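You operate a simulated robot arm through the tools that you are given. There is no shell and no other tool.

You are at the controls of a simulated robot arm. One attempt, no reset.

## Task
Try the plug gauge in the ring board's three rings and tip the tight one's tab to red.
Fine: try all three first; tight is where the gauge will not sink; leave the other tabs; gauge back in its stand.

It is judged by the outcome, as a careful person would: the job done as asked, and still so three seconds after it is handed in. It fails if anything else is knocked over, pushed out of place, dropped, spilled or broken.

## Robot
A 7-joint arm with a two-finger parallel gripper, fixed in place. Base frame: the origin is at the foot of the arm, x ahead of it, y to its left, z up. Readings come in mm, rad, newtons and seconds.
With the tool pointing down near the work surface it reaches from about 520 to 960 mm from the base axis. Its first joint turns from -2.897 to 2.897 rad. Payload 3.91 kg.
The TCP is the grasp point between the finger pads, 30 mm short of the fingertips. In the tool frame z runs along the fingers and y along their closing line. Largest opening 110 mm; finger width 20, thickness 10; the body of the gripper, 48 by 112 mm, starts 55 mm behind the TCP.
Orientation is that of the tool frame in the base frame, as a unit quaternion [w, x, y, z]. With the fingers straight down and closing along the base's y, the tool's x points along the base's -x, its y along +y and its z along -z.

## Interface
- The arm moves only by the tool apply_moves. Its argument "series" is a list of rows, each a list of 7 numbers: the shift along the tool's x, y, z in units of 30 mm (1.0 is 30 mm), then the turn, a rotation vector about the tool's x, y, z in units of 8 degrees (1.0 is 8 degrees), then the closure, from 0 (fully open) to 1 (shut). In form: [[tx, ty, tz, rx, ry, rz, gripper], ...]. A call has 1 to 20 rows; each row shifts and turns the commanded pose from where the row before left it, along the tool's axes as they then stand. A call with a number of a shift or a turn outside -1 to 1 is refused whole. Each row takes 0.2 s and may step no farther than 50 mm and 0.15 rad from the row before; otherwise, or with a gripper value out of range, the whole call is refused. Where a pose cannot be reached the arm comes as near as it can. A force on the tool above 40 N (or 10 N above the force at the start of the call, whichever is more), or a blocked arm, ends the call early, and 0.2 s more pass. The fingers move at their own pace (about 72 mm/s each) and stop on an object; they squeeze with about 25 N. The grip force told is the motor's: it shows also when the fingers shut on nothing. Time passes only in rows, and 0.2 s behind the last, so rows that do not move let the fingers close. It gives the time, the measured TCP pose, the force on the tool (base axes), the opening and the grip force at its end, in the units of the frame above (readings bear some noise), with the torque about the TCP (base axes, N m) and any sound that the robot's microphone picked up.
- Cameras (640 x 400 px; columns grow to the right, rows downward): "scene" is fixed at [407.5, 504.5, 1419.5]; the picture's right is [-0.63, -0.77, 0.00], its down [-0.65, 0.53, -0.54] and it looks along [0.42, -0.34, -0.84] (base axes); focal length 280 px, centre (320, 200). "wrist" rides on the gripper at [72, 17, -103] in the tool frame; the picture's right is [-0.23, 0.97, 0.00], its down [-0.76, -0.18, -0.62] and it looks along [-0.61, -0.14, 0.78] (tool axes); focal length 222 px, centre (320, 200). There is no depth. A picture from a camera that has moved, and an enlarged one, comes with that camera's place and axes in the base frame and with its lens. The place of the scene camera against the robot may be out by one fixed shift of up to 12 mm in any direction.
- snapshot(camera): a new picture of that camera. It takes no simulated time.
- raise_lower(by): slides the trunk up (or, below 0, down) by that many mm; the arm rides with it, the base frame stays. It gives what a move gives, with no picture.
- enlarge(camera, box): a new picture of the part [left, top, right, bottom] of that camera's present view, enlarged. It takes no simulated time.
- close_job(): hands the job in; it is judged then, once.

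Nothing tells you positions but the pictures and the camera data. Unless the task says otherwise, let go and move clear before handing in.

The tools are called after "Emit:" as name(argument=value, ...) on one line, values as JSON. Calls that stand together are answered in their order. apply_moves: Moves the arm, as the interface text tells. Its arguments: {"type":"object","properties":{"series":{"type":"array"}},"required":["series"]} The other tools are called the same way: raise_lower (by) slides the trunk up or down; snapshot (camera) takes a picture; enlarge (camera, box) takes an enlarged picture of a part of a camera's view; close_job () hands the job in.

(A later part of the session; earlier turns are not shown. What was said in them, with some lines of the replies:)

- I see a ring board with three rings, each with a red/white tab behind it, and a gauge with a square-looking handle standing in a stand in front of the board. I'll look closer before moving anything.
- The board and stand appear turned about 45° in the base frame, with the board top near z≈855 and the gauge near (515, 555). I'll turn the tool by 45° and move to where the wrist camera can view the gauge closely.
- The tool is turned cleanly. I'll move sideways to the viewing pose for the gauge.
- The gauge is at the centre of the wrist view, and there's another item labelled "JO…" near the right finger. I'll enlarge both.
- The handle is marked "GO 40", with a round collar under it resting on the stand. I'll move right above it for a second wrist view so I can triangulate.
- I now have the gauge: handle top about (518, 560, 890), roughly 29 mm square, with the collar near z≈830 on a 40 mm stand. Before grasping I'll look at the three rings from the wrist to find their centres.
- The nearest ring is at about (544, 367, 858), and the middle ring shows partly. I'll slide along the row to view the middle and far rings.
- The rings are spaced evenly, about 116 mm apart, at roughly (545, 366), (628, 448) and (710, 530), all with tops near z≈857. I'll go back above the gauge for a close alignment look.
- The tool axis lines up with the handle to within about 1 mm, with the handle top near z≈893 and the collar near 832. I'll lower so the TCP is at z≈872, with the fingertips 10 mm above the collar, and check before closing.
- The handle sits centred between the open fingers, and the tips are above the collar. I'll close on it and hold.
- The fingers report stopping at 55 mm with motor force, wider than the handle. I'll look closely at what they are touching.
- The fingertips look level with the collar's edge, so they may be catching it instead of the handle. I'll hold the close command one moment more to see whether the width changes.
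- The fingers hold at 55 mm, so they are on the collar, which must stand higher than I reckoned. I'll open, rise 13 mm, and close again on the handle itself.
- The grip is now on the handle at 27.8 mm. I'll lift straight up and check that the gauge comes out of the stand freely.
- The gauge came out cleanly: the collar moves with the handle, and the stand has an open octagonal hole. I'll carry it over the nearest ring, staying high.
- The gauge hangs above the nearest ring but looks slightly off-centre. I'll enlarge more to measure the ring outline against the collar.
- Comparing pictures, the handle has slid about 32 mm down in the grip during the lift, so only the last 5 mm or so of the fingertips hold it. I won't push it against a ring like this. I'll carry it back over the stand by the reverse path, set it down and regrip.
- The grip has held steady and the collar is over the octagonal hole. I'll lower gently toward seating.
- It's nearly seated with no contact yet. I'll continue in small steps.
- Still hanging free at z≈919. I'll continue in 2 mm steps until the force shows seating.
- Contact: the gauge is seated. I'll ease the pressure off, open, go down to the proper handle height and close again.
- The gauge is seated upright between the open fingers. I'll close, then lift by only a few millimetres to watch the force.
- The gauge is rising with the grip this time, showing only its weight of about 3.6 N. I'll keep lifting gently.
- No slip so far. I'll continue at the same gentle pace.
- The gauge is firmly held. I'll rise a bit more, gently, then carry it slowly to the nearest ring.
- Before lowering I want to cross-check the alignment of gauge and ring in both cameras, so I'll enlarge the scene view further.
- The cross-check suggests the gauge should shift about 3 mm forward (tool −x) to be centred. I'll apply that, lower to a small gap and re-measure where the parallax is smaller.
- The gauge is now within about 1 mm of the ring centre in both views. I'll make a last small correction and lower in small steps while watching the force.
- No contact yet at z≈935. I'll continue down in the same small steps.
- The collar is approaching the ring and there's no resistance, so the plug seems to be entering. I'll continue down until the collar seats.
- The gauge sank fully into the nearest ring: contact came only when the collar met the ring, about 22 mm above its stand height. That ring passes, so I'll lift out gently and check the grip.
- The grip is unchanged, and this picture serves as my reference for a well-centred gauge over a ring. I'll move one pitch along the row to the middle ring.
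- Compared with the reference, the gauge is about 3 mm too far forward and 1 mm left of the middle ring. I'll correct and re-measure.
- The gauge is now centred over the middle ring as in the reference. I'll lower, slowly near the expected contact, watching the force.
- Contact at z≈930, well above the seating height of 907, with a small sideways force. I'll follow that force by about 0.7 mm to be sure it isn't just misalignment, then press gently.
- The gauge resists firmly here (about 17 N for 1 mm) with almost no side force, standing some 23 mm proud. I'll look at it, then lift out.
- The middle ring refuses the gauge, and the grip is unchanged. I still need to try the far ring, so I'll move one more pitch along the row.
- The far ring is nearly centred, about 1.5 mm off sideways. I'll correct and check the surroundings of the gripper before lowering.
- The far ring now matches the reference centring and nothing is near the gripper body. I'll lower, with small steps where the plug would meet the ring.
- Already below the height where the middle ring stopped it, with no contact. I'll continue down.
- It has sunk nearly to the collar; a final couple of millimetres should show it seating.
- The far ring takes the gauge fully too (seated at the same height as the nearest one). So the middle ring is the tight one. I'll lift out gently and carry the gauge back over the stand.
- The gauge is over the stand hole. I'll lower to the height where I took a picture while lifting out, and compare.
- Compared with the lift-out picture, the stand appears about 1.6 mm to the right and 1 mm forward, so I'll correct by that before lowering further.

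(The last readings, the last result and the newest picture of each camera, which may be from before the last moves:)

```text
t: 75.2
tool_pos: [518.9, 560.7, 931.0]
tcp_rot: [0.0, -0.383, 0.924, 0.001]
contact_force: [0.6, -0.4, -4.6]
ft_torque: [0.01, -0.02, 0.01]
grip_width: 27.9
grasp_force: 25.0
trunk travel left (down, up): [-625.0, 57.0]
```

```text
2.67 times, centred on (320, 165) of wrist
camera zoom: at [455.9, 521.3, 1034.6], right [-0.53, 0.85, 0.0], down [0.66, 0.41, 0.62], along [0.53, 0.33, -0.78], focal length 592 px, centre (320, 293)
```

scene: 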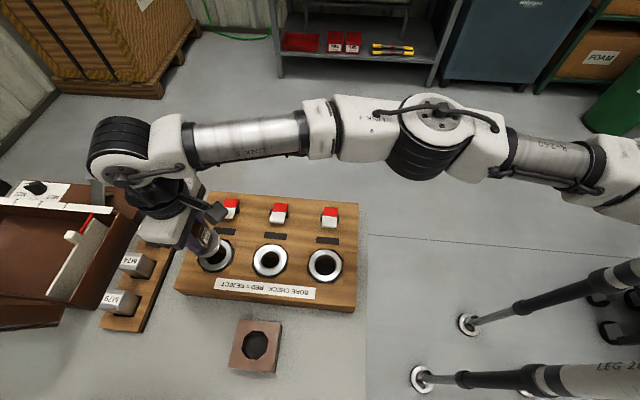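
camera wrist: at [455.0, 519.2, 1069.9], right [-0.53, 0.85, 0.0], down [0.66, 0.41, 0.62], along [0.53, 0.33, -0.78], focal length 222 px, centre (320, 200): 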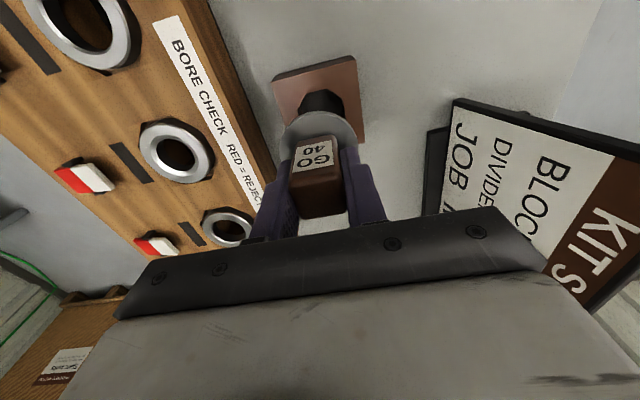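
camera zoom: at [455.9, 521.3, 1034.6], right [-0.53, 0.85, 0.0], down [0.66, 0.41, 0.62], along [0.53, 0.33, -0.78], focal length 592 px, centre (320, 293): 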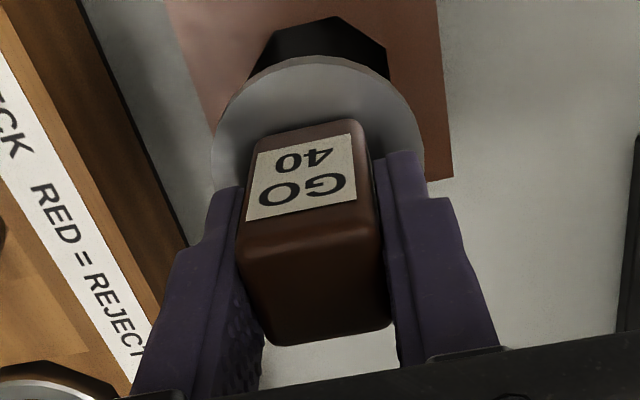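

That's within about 0.7 mm. I'll make a last nudge and lower in small steps, watching for contact.

Emit:
apply_moves(series=[[-0.005, 0.019, 0.1, 0, 0, 0, 1], [0, 0, 0.1, 0, 0, 0, 1], [0, 0, 0.1, 0, 0, 0, 1], [0, 0, 0, 0, 0, 0, 1]])

Emit:
apply_moves(series=[[0, 0, 0.07, 0, 0, 0, 1], [0, 0, 0.07, 0, 0, 0, 1], [0, 0, 0.07, 0, 0, 0, 1], [0, 0, 0, 0, 0, 0, 1]])

Emit:
apply_moves(series=[[0, 0, 0.07, 0, 0, 0, 1], [0, 0, 0.07, 0, 0, 0, 1], [0, 0, 0, 0, 0, 0, 1]])

Emit:
apply_moves(series=[[0, 0, 0.07, 0, 0, 0, 1], [0, 0, 0.07, 0, 0, 0, 1], [0, 0, 0, 0, 0, 0, 1]])

```text
t: 76.2
tool_pos: [518.8, 561.1, 920.9]
tcp_rot: [0.0, -0.383, 0.924, -0.001]
contact_force: [-0.7, -0.3, -4.5]
ft_torque: [0.0, -0.01, -0.03]
grip_width: 27.7
grasp_force: 25.3
trunk travel left (down, up): [-625.0, 57.0]
```

```text
t: 77.2
tool_pos: [518.5, 560.8, 915.3]
tcp_rot: [0.0, -0.383, 0.924, 0.0]
contact_force: [0.5, 0.5, -2.6]
ft_torque: [0.03, -0.04, 0.0]
grip_width: 27.8
grasp_force: 24.7
trunk travel left (down, up): [-625.0, 57.0]
```

```text
t: 78.0
tool_pos: [519.5, 562.7, 909.4]
tcp_rot: [0.0, -0.383, 0.924, 0.0]
contact_force: [0.1, -0.2, -3.6]
ft_torque: [-0.01, 0.01, -0.01]
grip_width: 28.0
grasp_force: 25.0
trunk travel left (down, up): [-625.0, 57.0]
```

```text
t: 78.8
tool_pos: [518.4, 562.5, 907.9]
tcp_rot: [0.0, -0.382, 0.924, 0.0]
contact_force: [0.5, -0.1, -3.6]
ft_torque: [0.03, -0.03, -0.01]
grip_width: 28.1
grasp_force: 24.8
trunk travel left (down, up): [-625.0, 57.0]
```

Emit:
apply_moves(series=[[0, 0, 0.07, 0, 0, 0, 1], [0, 0, 0.07, 0, 0, 0, 1], [0, 0, 0, 0, 0, 0, 1]])

Emit:
apply_moves(series=[[0, 0, 0.07, 0, 0, 0, 1], [0, 0, 0.07, 0, 0, 0, 1], [0, 0, 0.07, 0, 0, 0, 1], [0, 0, 0, 0, 0, 0, 1]])

Emit:
enlarge(camera="wrist", box=[220, 90, 420, 240])

```text
t: 79.6
tool_pos: [518.0, 561.2, 904.1]
tcp_rot: [0.001, -0.382, 0.924, 0.001]
contact_force: [0.2, 0.1, -3.6]
ft_torque: [0.01, -0.01, -0.03]
grip_width: 27.8
grasp_force: 25.3
trunk travel left (down, up): [-625.0, 57.0]
```

```text
t: 80.6
tool_pos: [518.8, 560.2, 896.7]
tcp_rot: [0.0, -0.383, 0.924, -0.001]
contact_force: [0.3, 0.8, -3.5]
ft_torque: [0.02, -0.03, -0.04]
grip_width: 28.2
grasp_force: 25.6
trunk travel left (down, up): [-625.0, 57.0]
```

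```text
2.67 times, centred on (320, 165) of wrist
camera zoom: at [455.1, 521.9, 1000.6], right [-0.53, 0.85, 0.0], down [0.66, 0.41, 0.62], along [0.53, 0.33, -0.78], focal length 592 px, centre (320, 293)
```

zoom: 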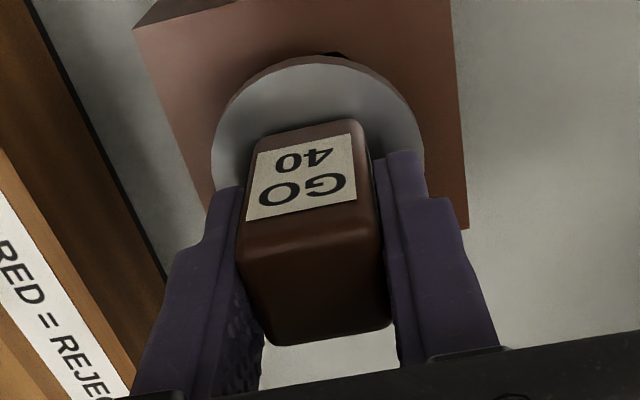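

The plug is in the hole with no resistance. I'll continue down to seating.

Emit:
apply_moves(series=[[0, 0, 0.07, 0, 0, 0, 1], [0, 0, 0.07, 0, 0, 0, 1], [0, 0, 0.07, 0, 0, 0, 1], [0, 0, 0, 0, 0, 0, 1]])

Emit:
apply_moves(series=[[0, 0, 0.07, 0, 0, 0, 1], [0, 0, 0.05, 0, 0, 0, 1], [0, 0, 0, 0, 0, 0, 1]])

Emit:
apply_moves(series=[[0, 0, 0.04, 0, 0, 0, 1], [0, 0, 0, 0, 0, 0, 1]])

```text
t: 81.6
tool_pos: [518.2, 561.0, 890.9]
tcp_rot: [-0.001, -0.383, 0.924, 0.0]
contact_force: [-0.6, 1.0, -3.4]
ft_torque: [0.04, 0.0, 0.03]
grip_width: 28.0
grasp_force: 24.6
trunk travel left (down, up): [-625.0, 57.0]
```

```text
t: 82.4
tool_pos: [519.0, 561.1, 886.5]
tcp_rot: [0.001, -0.383, 0.924, 0.001]
contact_force: [-0.5, 1.5, -3.3]
ft_torque: [0.02, -0.01, -0.03]
grip_width: 27.7
grasp_force: 25.1
trunk travel left (down, up): [-625.0, 57.0]
```

```text
t: 83.0
tool_pos: [518.2, 560.1, 886.1]
tcp_rot: [0.0, -0.383, 0.924, 0.0]
contact_force: [-0.1, 0.4, -3.0]
ft_torque: [0.02, 0.02, 0.01]
grip_width: 28.1
grasp_force: 24.4
trunk travel left (down, up): [-625.0, 57.0]
```

Emit:
apply_moves(series=[[0, 0, 0.04, 0, 0, 0, 1], [0, 0, 0, 0, 0, 0, 1]])

Emit:
apply_moves(series=[[0, 0, 0.04, 0, 0, 0, 1], [0, 0, 0, 0, 0, 0, 1]])

```text
t: 83.6
tool_pos: [517.6, 560.1, 884.8]
tcp_rot: [0.0, -0.383, 0.924, 0.0]
contact_force: [0.3, 0.9, -3.7]
ft_torque: [-0.01, -0.02, 0.03]
grip_width: 27.7
grasp_force: 25.2
trunk travel left (down, up): [-625.0, 57.0]
```

```text
t: 84.2
tool_pos: [518.9, 561.6, 884.6]
tcp_rot: [0.0, -0.383, 0.924, 0.0]
contact_force: [0.0, -1.4, -1.7]
ft_torque: [0.03, -0.03, -0.04]
grip_width: 27.8
grasp_force: 25.0
trunk travel left (down, up): [-625.0, 57.0]
```

The collar is just beginning to touch. One more small step, then I'll release.

Emit:
apply_moves(series=[[0, 0, 0.025, 0, 0, 0, 1], [0, 0, 0, 0, 0, 0, 1]])

```text
t: 84.8
tool_pos: [519.1, 562.0, 884.1]
tcp_rot: [0.001, -0.383, 0.924, 0.0]
contact_force: [1.3, -1.3, 6.3]
ft_torque: [-0.01, -0.3, -0.02]
grip_width: 27.8
grasp_force: 25.0
trunk travel left (down, up): [-625.0, 57.0]
```

Seated. I'll open the fingers, back straight up and check the gauge in its stand.

Emit:
apply_moves(series=[[0, 0, -0.015, 0, 0, 0, 1], [0, 0, 0, 0, 0, 0, 0.65], [0, 0, 0, 0, 0, 0, 0.4], [0, 0, 0, 0, 0, 0, 0.3], [0, 0, 0, 0, 0, 0, 0.3], [0, 0, -0.3, 0, 0, 0, 0.3], [0, 0, -0.8, 0, 0, 0, 0.3], [0, 0, -1, 0, 0, 0, 0.3], [0, 0, -1, 0, 0, 0, 0.3], [0, 0, 0, 0, 0, 0, 0.3]])

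Emit:
snapshot(camera="wrist")

Emit:
enlarge(camera="wrist", box=[240, 60, 400, 180])

```text
t: 87.0
tool_pos: [520.2, 562.6, 976.6]
tcp_rot: [0.0, -0.383, 0.924, 0.0]
contact_force: [0.0, 0.4, -0.7]
ft_torque: [-0.03, 0.01, -0.04]
grip_width: 76.8
grasp_force: 0.1
trunk travel left (down, up): [-625.0, 57.0]
```

```text
taken
camera wrist: at [456.2, 523.4, 1080.5], right [-0.53, 0.85, 0.0], down [0.66, 0.41, 0.62], along [0.53, 0.33, -0.78], focal length 222 px, centre (320, 200)
```

wrist: 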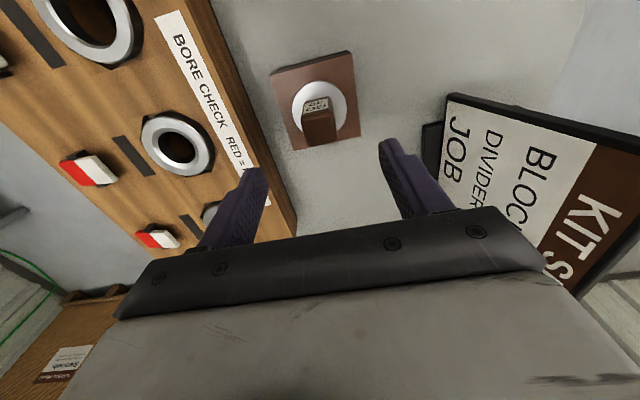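

```text
3.33 times, centred on (320, 120) of wrist
camera zoom: at [456.2, 523.4, 1080.5], right [-0.53, 0.85, 0.0], down [0.66, 0.41, 0.62], along [0.53, 0.33, -0.78], focal length 740 px, centre (320, 467)
```

zoom: 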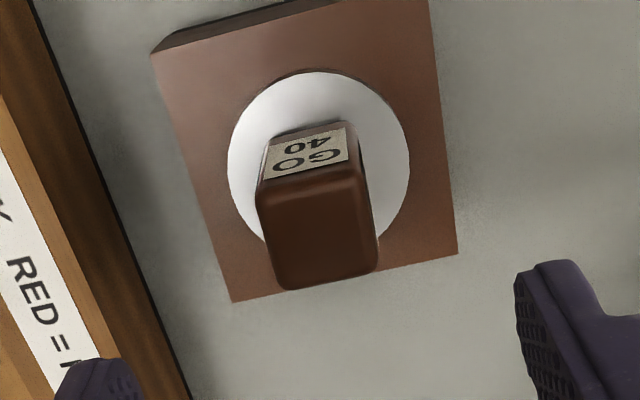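

The gauge is seated upright in its stand. Next is the middle ring's tab, so I'll move to view it closely and understand how it tips.

Emit:
apply_moves(series=[[0.451, -0.884, -0.1, 0, 0, 0, 0.3], [0.451, -0.884, -0.1, 0, 0, 0, 0.3], [0.451, -0.884, -0.1, 0, 0, 0, 0.3], [0.451, -0.884, -0.1, 0, 0, 0, 0.5], [0.451, -0.884, -0.07, 0, 0, 0, 0.7], [0.451, -0.884, 0, 0, 0, 0, 1], [0.451, -0.884, 0, 0, 0, 0, 1], [0.451, -0.884, 0, 0, 0, 0, 1], [0.451, -0.884, 0, 0, 0, 0, 1], [0, 0, 0, 0, 0, 0, 1]])

Emit:
snapshot(camera="wrist")

Emit:
enlarge(camera="wrist", box=[250, 110, 400, 220])

Emit:
enlarge(camera="scene", box=[260, 195, 300, 230])

```text
t: 89.2
tool_pos: [602.7, 309.0, 990.8]
tcp_rot: [0.0, -0.383, 0.924, 0.0]
contact_force: [-0.3, 0.4, 0.7]
ft_torque: [0.01, -0.02, 0.01]
grip_width: 0.1
grasp_force: 25.1
trunk travel left (down, up): [-625.0, 57.0]
```

```text
taken
camera wrist: at [538.3, 269.6, 1094.9], right [-0.53, 0.85, 0.0], down [0.66, 0.41, 0.62], along [0.53, 0.33, -0.78], focal length 222 px, centre (320, 200)
```

wrist: 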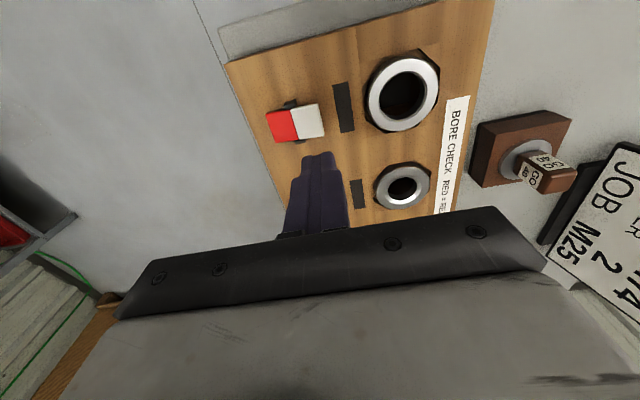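

```text
3.64 times, centred on (325, 165) of wrist
camera zoom: at [538.3, 269.6, 1094.9], right [-0.53, 0.85, 0.0], down [0.66, 0.41, 0.62], along [0.53, 0.33, -0.78], focal length 808 px, centre (302, 327)
```

zoom: 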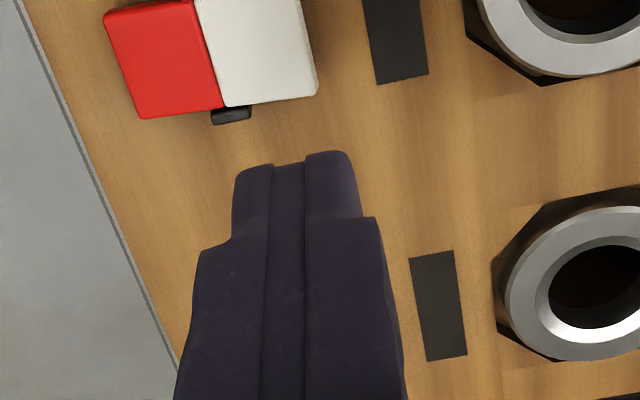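

```text
11.43 times, centred on (280, 212) of scene
camera zoom: at [407.5, 504.5, 1419.5], right [-0.63, -0.77, 0.0], down [-0.65, 0.53, -0.54], along [0.42, -0.34, -0.84], focal length 3195 px, centre (777, 57)
```

zoom: 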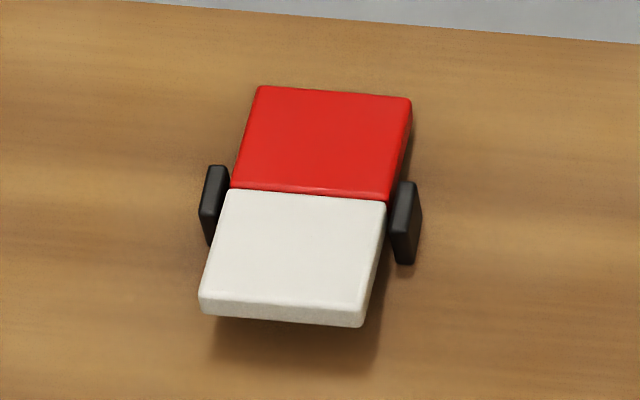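

The tab is a rocker on two posts, with the white half looking raised and the red half down. I'll move to view the middle tab more closely to confirm that and get its position.

Emit:
apply_moves(series=[[-0.896, 0.136, 0.25, 0, 0, 0, 1], [-0.896, 0.136, 0.25, 0, 0, 0, 1], [-0.896, 0.136, 0.25, 0, 0, 0, 1], [-0.896, 0.136, 0.25, 0, 0, 0, 1], [0, 0, 0, 0, 0, 0, 1]])

Emit:
snapshot(camera="wrist")

Emit:
enlarge(camera="wrist", box=[230, 100, 330, 200])

```text
t: 90.4
tool_pos: [668.4, 393.5, 957.9]
tcp_rot: [0.0, -0.384, 0.923, 0.0]
contact_force: [-0.5, -1.2, -0.3]
ft_torque: [0.0, 0.03, 0.0]
grip_width: 0.1
grasp_force: 25.0
trunk travel left (down, up): [-625.0, 57.0]
```

```text
taken
camera wrist: at [605.2, 355.0, 1062.0], right [-0.53, 0.85, 0.0], down [0.66, 0.41, 0.62], along [0.53, 0.33, -0.78], focal length 222 px, centre (320, 200)
```

wrist: 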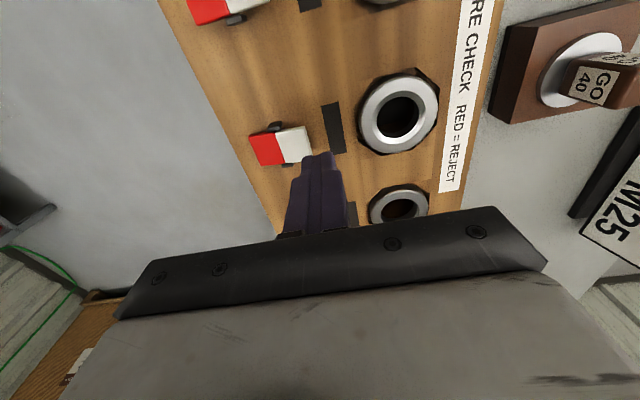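

```text
4.00 times, centred on (280, 150) of wrist
camera zoom: at [605.2, 355.0, 1062.0], right [-0.53, 0.85, 0.0], down [0.66, 0.41, 0.62], along [0.53, 0.33, -0.78], focal length 888 px, centre (480, 400)
```

zoom: 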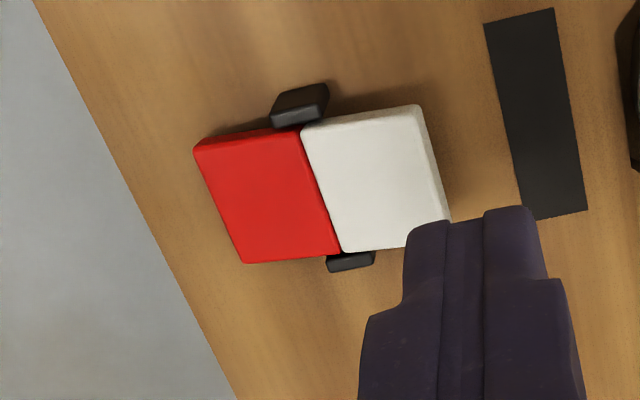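

The middle tab is clear: a rocker with its white end raised (shadow under it, edge line rising) and red end down, so pressing the white end down tips it to red. I'll bring the closed fingertips above the outer part of the white half and check.

Emit:
apply_moves(series=[[-0.303, -0.68, 0.2, 0, 0, 0, 1], [0, 0, 0.5, 0, 0, 0, 1], [0, 0, 0.463, 0, 0, 0, 1], [0, 0, 0, 0, 0, 0, 1]])

Emit:
snapshot(camera="wrist")

Emit:
enlarge(camera="wrist", box=[260, 90, 380, 190])

Emit:
enlarge(camera="scene", box=[240, 180, 320, 240])

```text
t: 91.4
tool_pos: [685.6, 384.1, 926.5]
tcp_rot: [-0.001, -0.383, 0.924, 0.0]
contact_force: [-0.2, 0.2, -0.3]
ft_torque: [-0.01, -0.02, 0.01]
grip_width: 0.1
grasp_force: 25.0
trunk travel left (down, up): [-625.0, 57.0]
```

```text
taken
camera wrist: at [622.3, 346.2, 1030.0], right [-0.53, 0.85, 0.0], down [0.66, 0.41, 0.62], along [0.53, 0.33, -0.78], focal length 222 px, centre (320, 200)
```

wrist: 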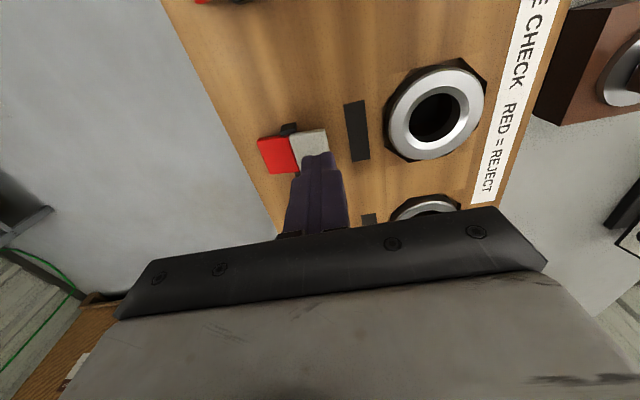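

```text
4.00 times, centred on (320, 140) of wrist
camera zoom: at [622.3, 346.2, 1030.0], right [-0.53, 0.85, 0.0], down [0.66, 0.41, 0.62], along [0.53, 0.33, -0.78], focal length 888 px, centre (320, 440)
```

zoom: 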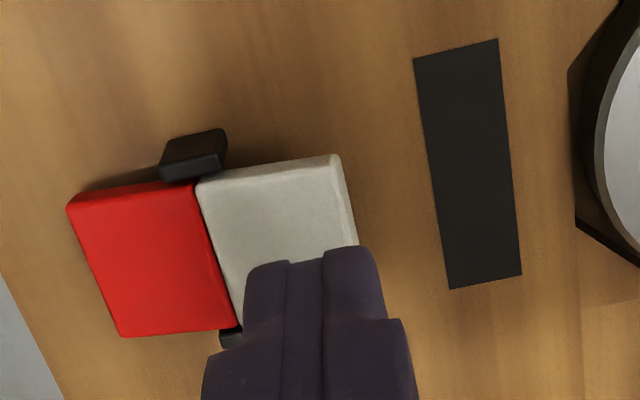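

```text
6.67 times, centred on (280, 210) of scene
camera zoom: at [407.5, 504.5, 1419.5], right [-0.63, -0.77, 0.0], down [-0.65, 0.53, -0.54], along [0.42, -0.34, -0.84], focal length 1864 px, centre (587, 133)
```

zoom: 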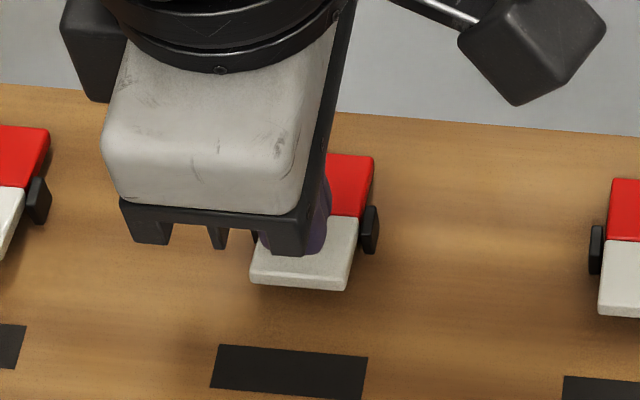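

The fingertips are above the white half, slightly short of its centreline. I'll shift about 5 mm forward and 2 mm toward the crease, then go down carefully until touch.

Emit:
apply_moves(series=[[-0.163, -0.106, 0.1, 0, 0, 0, 1], [0, 0, 0.2, 0, 0, 0, 1], [0, 0, 0.2, 0, 0, 0, 1], [0, 0, 0, 0, 0, 0, 1]])

Emit:
enlarge(camera="wrist", box=[260, 90, 380, 190])

Emit:
enlarge(camera="scene", box=[240, 180, 320, 240])

```text
t: 92.4
tool_pos: [691.7, 386.7, 912.4]
tcp_rot: [-0.001, -0.383, 0.924, 0.0]
contact_force: [-0.6, 0.2, -1.1]
ft_torque: [-0.03, -0.04, 0.03]
grip_width: 0.0
grasp_force: 24.8
trunk travel left (down, up): [-625.0, 57.0]
```

```text
4.00 times, centred on (320, 140) of wrist
camera zoom: at [628.7, 349.1, 1015.1], right [-0.53, 0.85, 0.0], down [0.66, 0.41, 0.62], along [0.53, 0.33, -0.78], focal length 888 px, centre (320, 440)
```

zoom: 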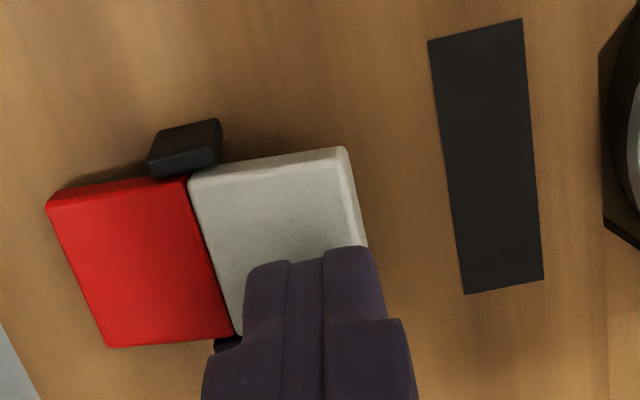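

```text
6.67 times, centred on (280, 210) of scene
camera zoom: at [407.5, 504.5, 1419.5], right [-0.63, -0.77, 0.0], down [-0.65, 0.53, -0.54], along [0.42, -0.34, -0.84], focal length 1864 px, centre (587, 133)
```

zoom: 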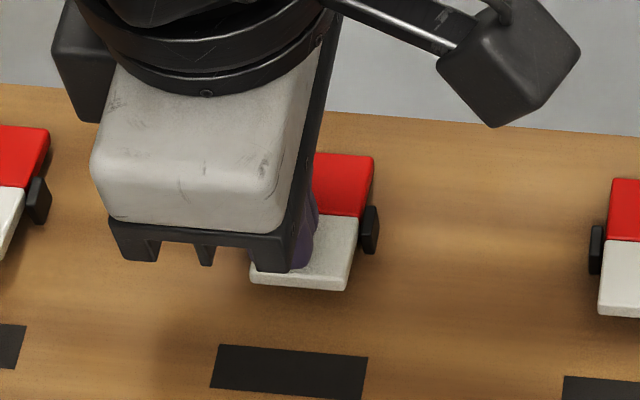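

The footprint is now well placed on the white half. I'll descend in small steps and watch the force.

Emit:
apply_moves(series=[[0, 0, 0.1, 0, 0, 0, 1], [0, 0, 0.07, 0, 0, 0, 1], [0, 0, 0, 0, 0, 0, 1]])

Emit:
apply_moves(series=[[0, 0, 0.07, 0, 0, 0, 1], [0, 0, 0, 0, 0, 0, 1]])

Emit:
apply_moves(series=[[0, 0, 0.07, 0, 0, 0, 1], [0, 0, 0, 0, 0, 0, 1]])

```text
t: 93.2
tool_pos: [692.7, 388.6, 905.7]
tcp_rot: [0.0, -0.383, 0.924, 0.001]
contact_force: [1.3, -0.2, 1.0]
ft_torque: [-0.01, 0.0, 0.03]
grip_width: 0.2
grasp_force: 25.5
trunk travel left (down, up): [-625.0, 57.0]
```

```text
t: 93.8
tool_pos: [692.7, 387.5, 902.6]
tcp_rot: [0.0, -0.382, 0.924, 0.0]
contact_force: [-0.4, -0.3, 0.3]
ft_torque: [0.04, 0.0, 0.03]
grip_width: 0.0
grasp_force: 24.9
trunk travel left (down, up): [-625.0, 57.0]
```

```text
t: 94.4
tool_pos: [691.5, 388.3, 900.0]
tcp_rot: [0.0, -0.383, 0.924, -0.001]
contact_force: [-0.1, 0.0, -0.5]
ft_torque: [0.01, -0.01, 0.0]
grip_width: 0.0
grasp_force: 24.7
trunk travel left (down, up): [-625.0, 57.0]
```

Emit:
apply_moves(series=[[0, 0, 0.07, 0, 0, 0, 1], [0, 0, 0, 0, 0, 0, 1]])

Emit:
apply_moves(series=[[0, 0, 0.07, 0, 0, 0, 1], [0, 0, 0, 0, 0, 0, 1]])

Emit:
enlarge(camera="wrist", box=[260, 90, 380, 190])

```text
t: 95.0
tool_pos: [691.5, 387.3, 898.3]
tcp_rot: [0.0, -0.382, 0.924, 0.0]
contact_force: [-0.3, -0.1, -0.4]
ft_torque: [0.04, 0.0, -0.02]
grip_width: 0.0
grasp_force: 24.9
trunk travel left (down, up): [-625.0, 57.0]
```

```text
t: 95.6
tool_pos: [691.9, 388.0, 898.3]
tcp_rot: [0.001, -0.382, 0.924, 0.001]
contact_force: [2.0, 1.5, 10.7]
ft_torque: [-0.08, -0.04, 0.01]
grip_width: 0.0
grasp_force: 25.1
trunk travel left (down, up): [-625.0, 57.0]
```

```text
4.00 times, centred on (320, 140) of wrist
camera zoom: at [628.0, 348.8, 1001.6], right [-0.53, 0.85, 0.0], down [0.66, 0.41, 0.62], along [0.53, 0.33, -0.78], focal length 888 px, centre (320, 440)
```

zoom: 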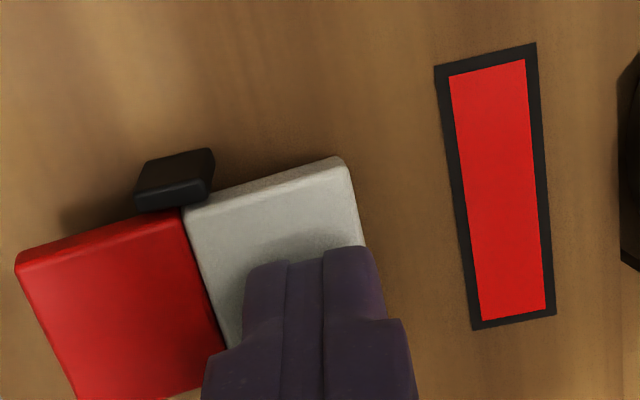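

The window strip beside the middle ring has turned red, so the tab is tipping. I'll check from the scene camera whether it's at its stop.

Emit:
enlarge(camera="scene", box=[240, 180, 320, 240])

Emit:
apply_moves(series=[[0, 0, 0.03, 0, 0, 0, 1], [0, 0, 0, 0, 0, 0, 1]])

Emit:
enlarge(camera="wrist", box=[240, 60, 400, 200])

```text
6.67 times, centred on (280, 210) of scene
camera zoom: at [407.5, 504.5, 1419.5], right [-0.63, -0.77, 0.0], down [-0.65, 0.53, -0.54], along [0.42, -0.34, -0.84], focal length 1864 px, centre (587, 133)
```

zoom: 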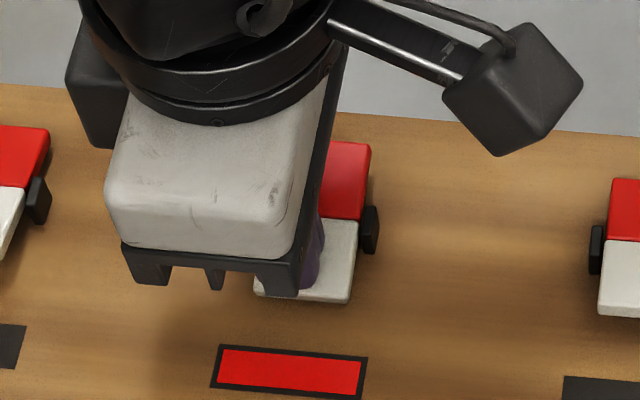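

```text
t: 96.2
tool_pos: [691.1, 386.9, 898.4]
tcp_rot: [0.003, -0.383, 0.924, 0.001]
contact_force: [4.9, 5.2, 21.4]
ft_torque: [-0.03, -0.26, 0.04]
grip_width: 0.1
grasp_force: 25.0
trunk travel left (down, up): [-625.0, 57.0]
```

```text
2.86 times, centred on (320, 130) of wrist
camera zoom: at [627.7, 348.6, 1001.3], right [-0.53, 0.85, 0.0], down [0.66, 0.41, 0.63], along [0.53, 0.33, -0.78], focal length 635 px, centre (320, 400)
```

zoom: 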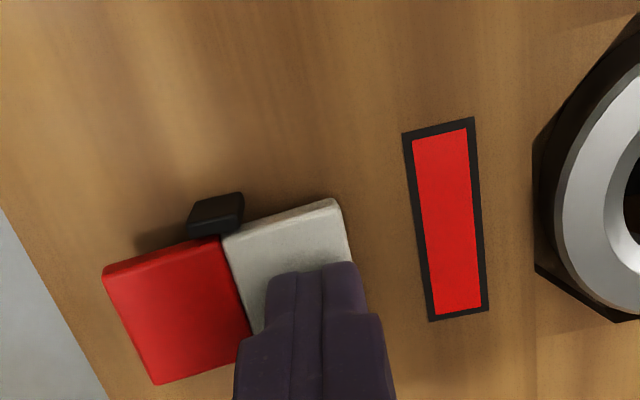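

The tab is firmly at its stop, red end up, window red. I'll lift straight off and check that it stays.

Emit:
apply_moves(series=[[0, 0, -0.07, 0, 0, 0, 1], [0, 0, -0.15, 0, 0, 0, 1], [0, 0, -0.5, 0, 0, 0, 1], [0, 0, -0.9, 0, 0, 0, 1], [0, 0, -1, 0, 0, 0, 1], [0, 0, -1, 0, 0, 0, 1], [0, 0, 0, 0, 0, 0, 1]])

Emit:
snapshot(camera="wrist")

Emit:
enlarge(camera="scene", box=[240, 180, 320, 240])

```text
t: 97.8
tool_pos: [693.6, 386.8, 1004.4]
tcp_rot: [-0.001, -0.382, 0.924, 0.0]
contact_force: [0.4, -0.6, -0.6]
ft_torque: [-0.01, -0.01, -0.02]
grip_width: 0.0
grasp_force: 25.4
trunk travel left (down, up): [-625.0, 57.0]
```

```text
taken
camera wrist: at [629.4, 348.2, 1107.3], right [-0.53, 0.85, 0.0], down [0.66, 0.41, 0.62], along [0.53, 0.33, -0.78], focal length 222 px, centre (320, 200)
```

wrist: 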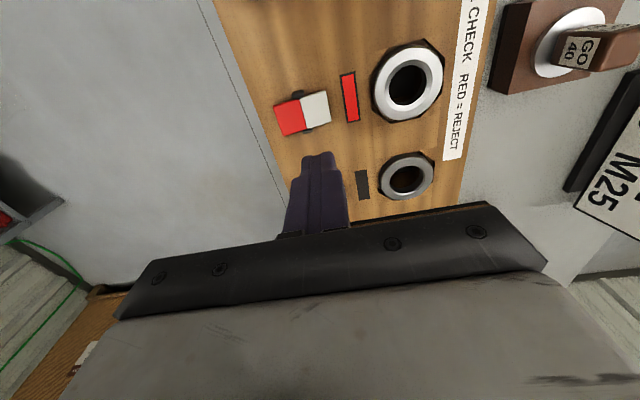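

```text
6.67 times, centred on (280, 210) of scene
camera zoom: at [407.5, 504.5, 1419.5], right [-0.63, -0.77, 0.0], down [-0.65, 0.53, -0.54], along [0.42, -0.34, -0.84], focal length 1864 px, centre (587, 133)
```

zoom: 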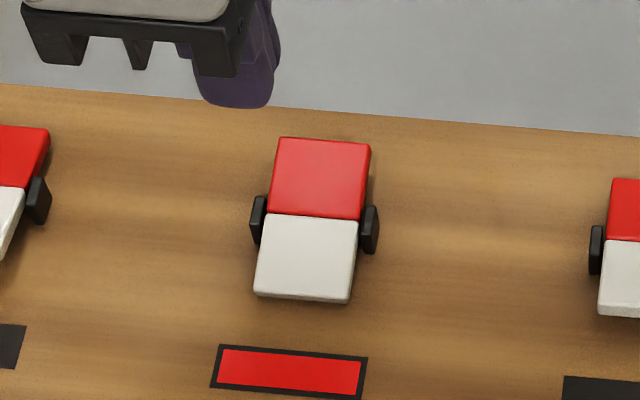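

The middle tab stays tipped with its window red, and the other two are unchanged. I'll move the arm clear, wait a little and take a last look at everything.

Emit:
apply_moves(series=[[0.6, -0.5, -0.6, 0, 0, 0, 0.8], [0.8, -0.8, -0.8, 0, 0, 0, 0.6], [0.8, -0.8, -0.8, 0, 0, 0, 0.6], [0.8, -0.8, -0.3, 0, 0, 0, 0.6], [0.8, -0.8, 0, 0, 0, 0, 0.6], [0.8, -0.8, 0, 0, 0, 0, 0.6], [0, 0, 0, 0, 0, 0, 0.6], [0, 0, 0, 0, 0, 0, 0.6], [0, 0, 0, 0, 0, 0, 0.6], [0, 0, 0, 0, 0, 0, 0.6], [0, 0, 0, 0, 0, 0, 0.6]])

Emit:
snapshot(camera="scene")

Emit:
enlarge(camera="scene", box=[170, 180, 370, 390])

```text
t: 100.2
tool_pos: [688.5, 195.2, 1078.2]
tcp_rot: [0.0, -0.382, 0.924, 0.0]
contact_force: [-0.2, -0.3, 0.1]
ft_torque: [0.02, 0.0, 0.01]
grip_width: 44.1
grasp_force: 0.1
trunk travel left (down, up): [-625.0, 57.0]
```

```text
taken
```

scene: 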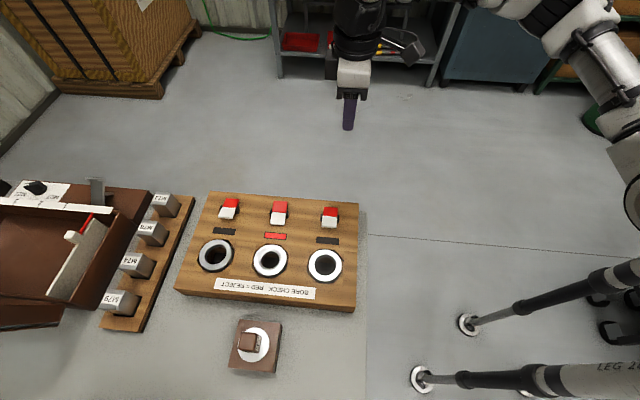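

```text
1.90 times, centred on (270, 285) of scene
camera zoom: at [407.5, 504.5, 1419.5], right [-0.63, -0.77, 0.0], down [-0.65, 0.53, -0.54], along [0.42, -0.34, -0.84], focal length 532 px, centre (415, 38)
```

zoom: 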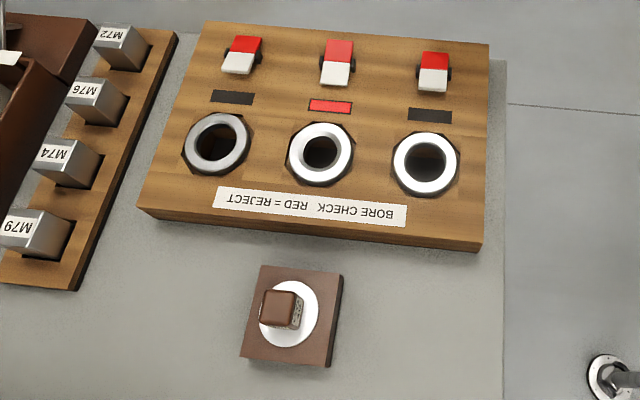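

Everything looks right; I'll compare the stand with the first picture to be sure it hasn't shifted and the gauge is seated.

Emit:
enlarge(camera="scene", box=[200, 300, 320, 375])

Emit:
enlarge(camera="scene", box=[170, 180, 370, 305])

```text
5.33 times, centred on (260, 338) of scene
camera zoom: at [407.5, 504.5, 1419.5], right [-0.63, -0.77, 0.0], down [-0.65, 0.53, -0.54], along [0.42, -0.34, -0.84], focal length 1491 px, centre (640, -533)
```

zoom: 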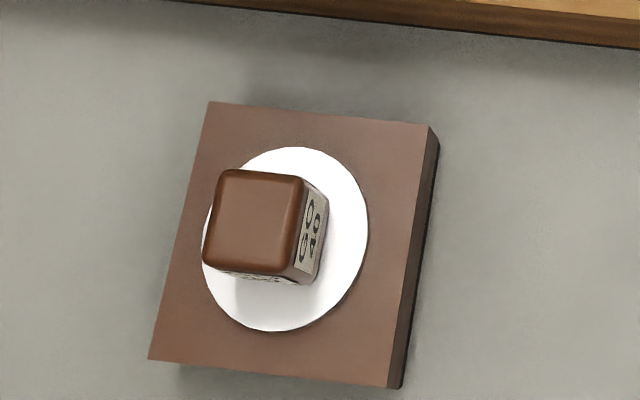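

```text
3.20 times, centred on (270, 242) of scene
camera zoom: at [407.5, 504.5, 1419.5], right [-0.63, -0.77, 0.0], down [-0.65, 0.53, -0.54], along [0.42, -0.34, -0.84], focal length 894 px, centre (480, 64)
```

zoom: 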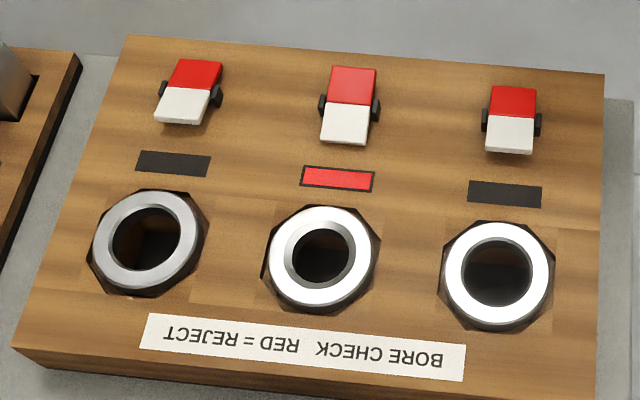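

The stand and board sit exactly where they started, the gauge is seated upright in its stand, and only the middle tab (the tight ring) shows red. The arm is clear, so I'm handing the job in.

Emit:
close_job()

```text
The job is handed in.
```

I tried the gauge in all three rings, and the middle one is tight. Its tab is now tipped to red.

- **Nearest and farthest rings (counted from the arm):** the gauge sank until its collar rested on the ring. I left both tabs as they were.
- **Middle ring:** the gauge stopped about 23 mm short of seating and would not go further under a gentle push. After I tipped the tab, the window strip beside the ring turned red. It was still red in my last picture, about 4 seconds after I let go.
- **Gauge:** it is back in its stand, seated and upright. The stand and board look unmoved compared with the first pictures.

On the first lift the gauge slid about 32 mm down in the fingers. I put it back in the stand and gripped it again before trying any ring, and nothing was dropped or knocked.
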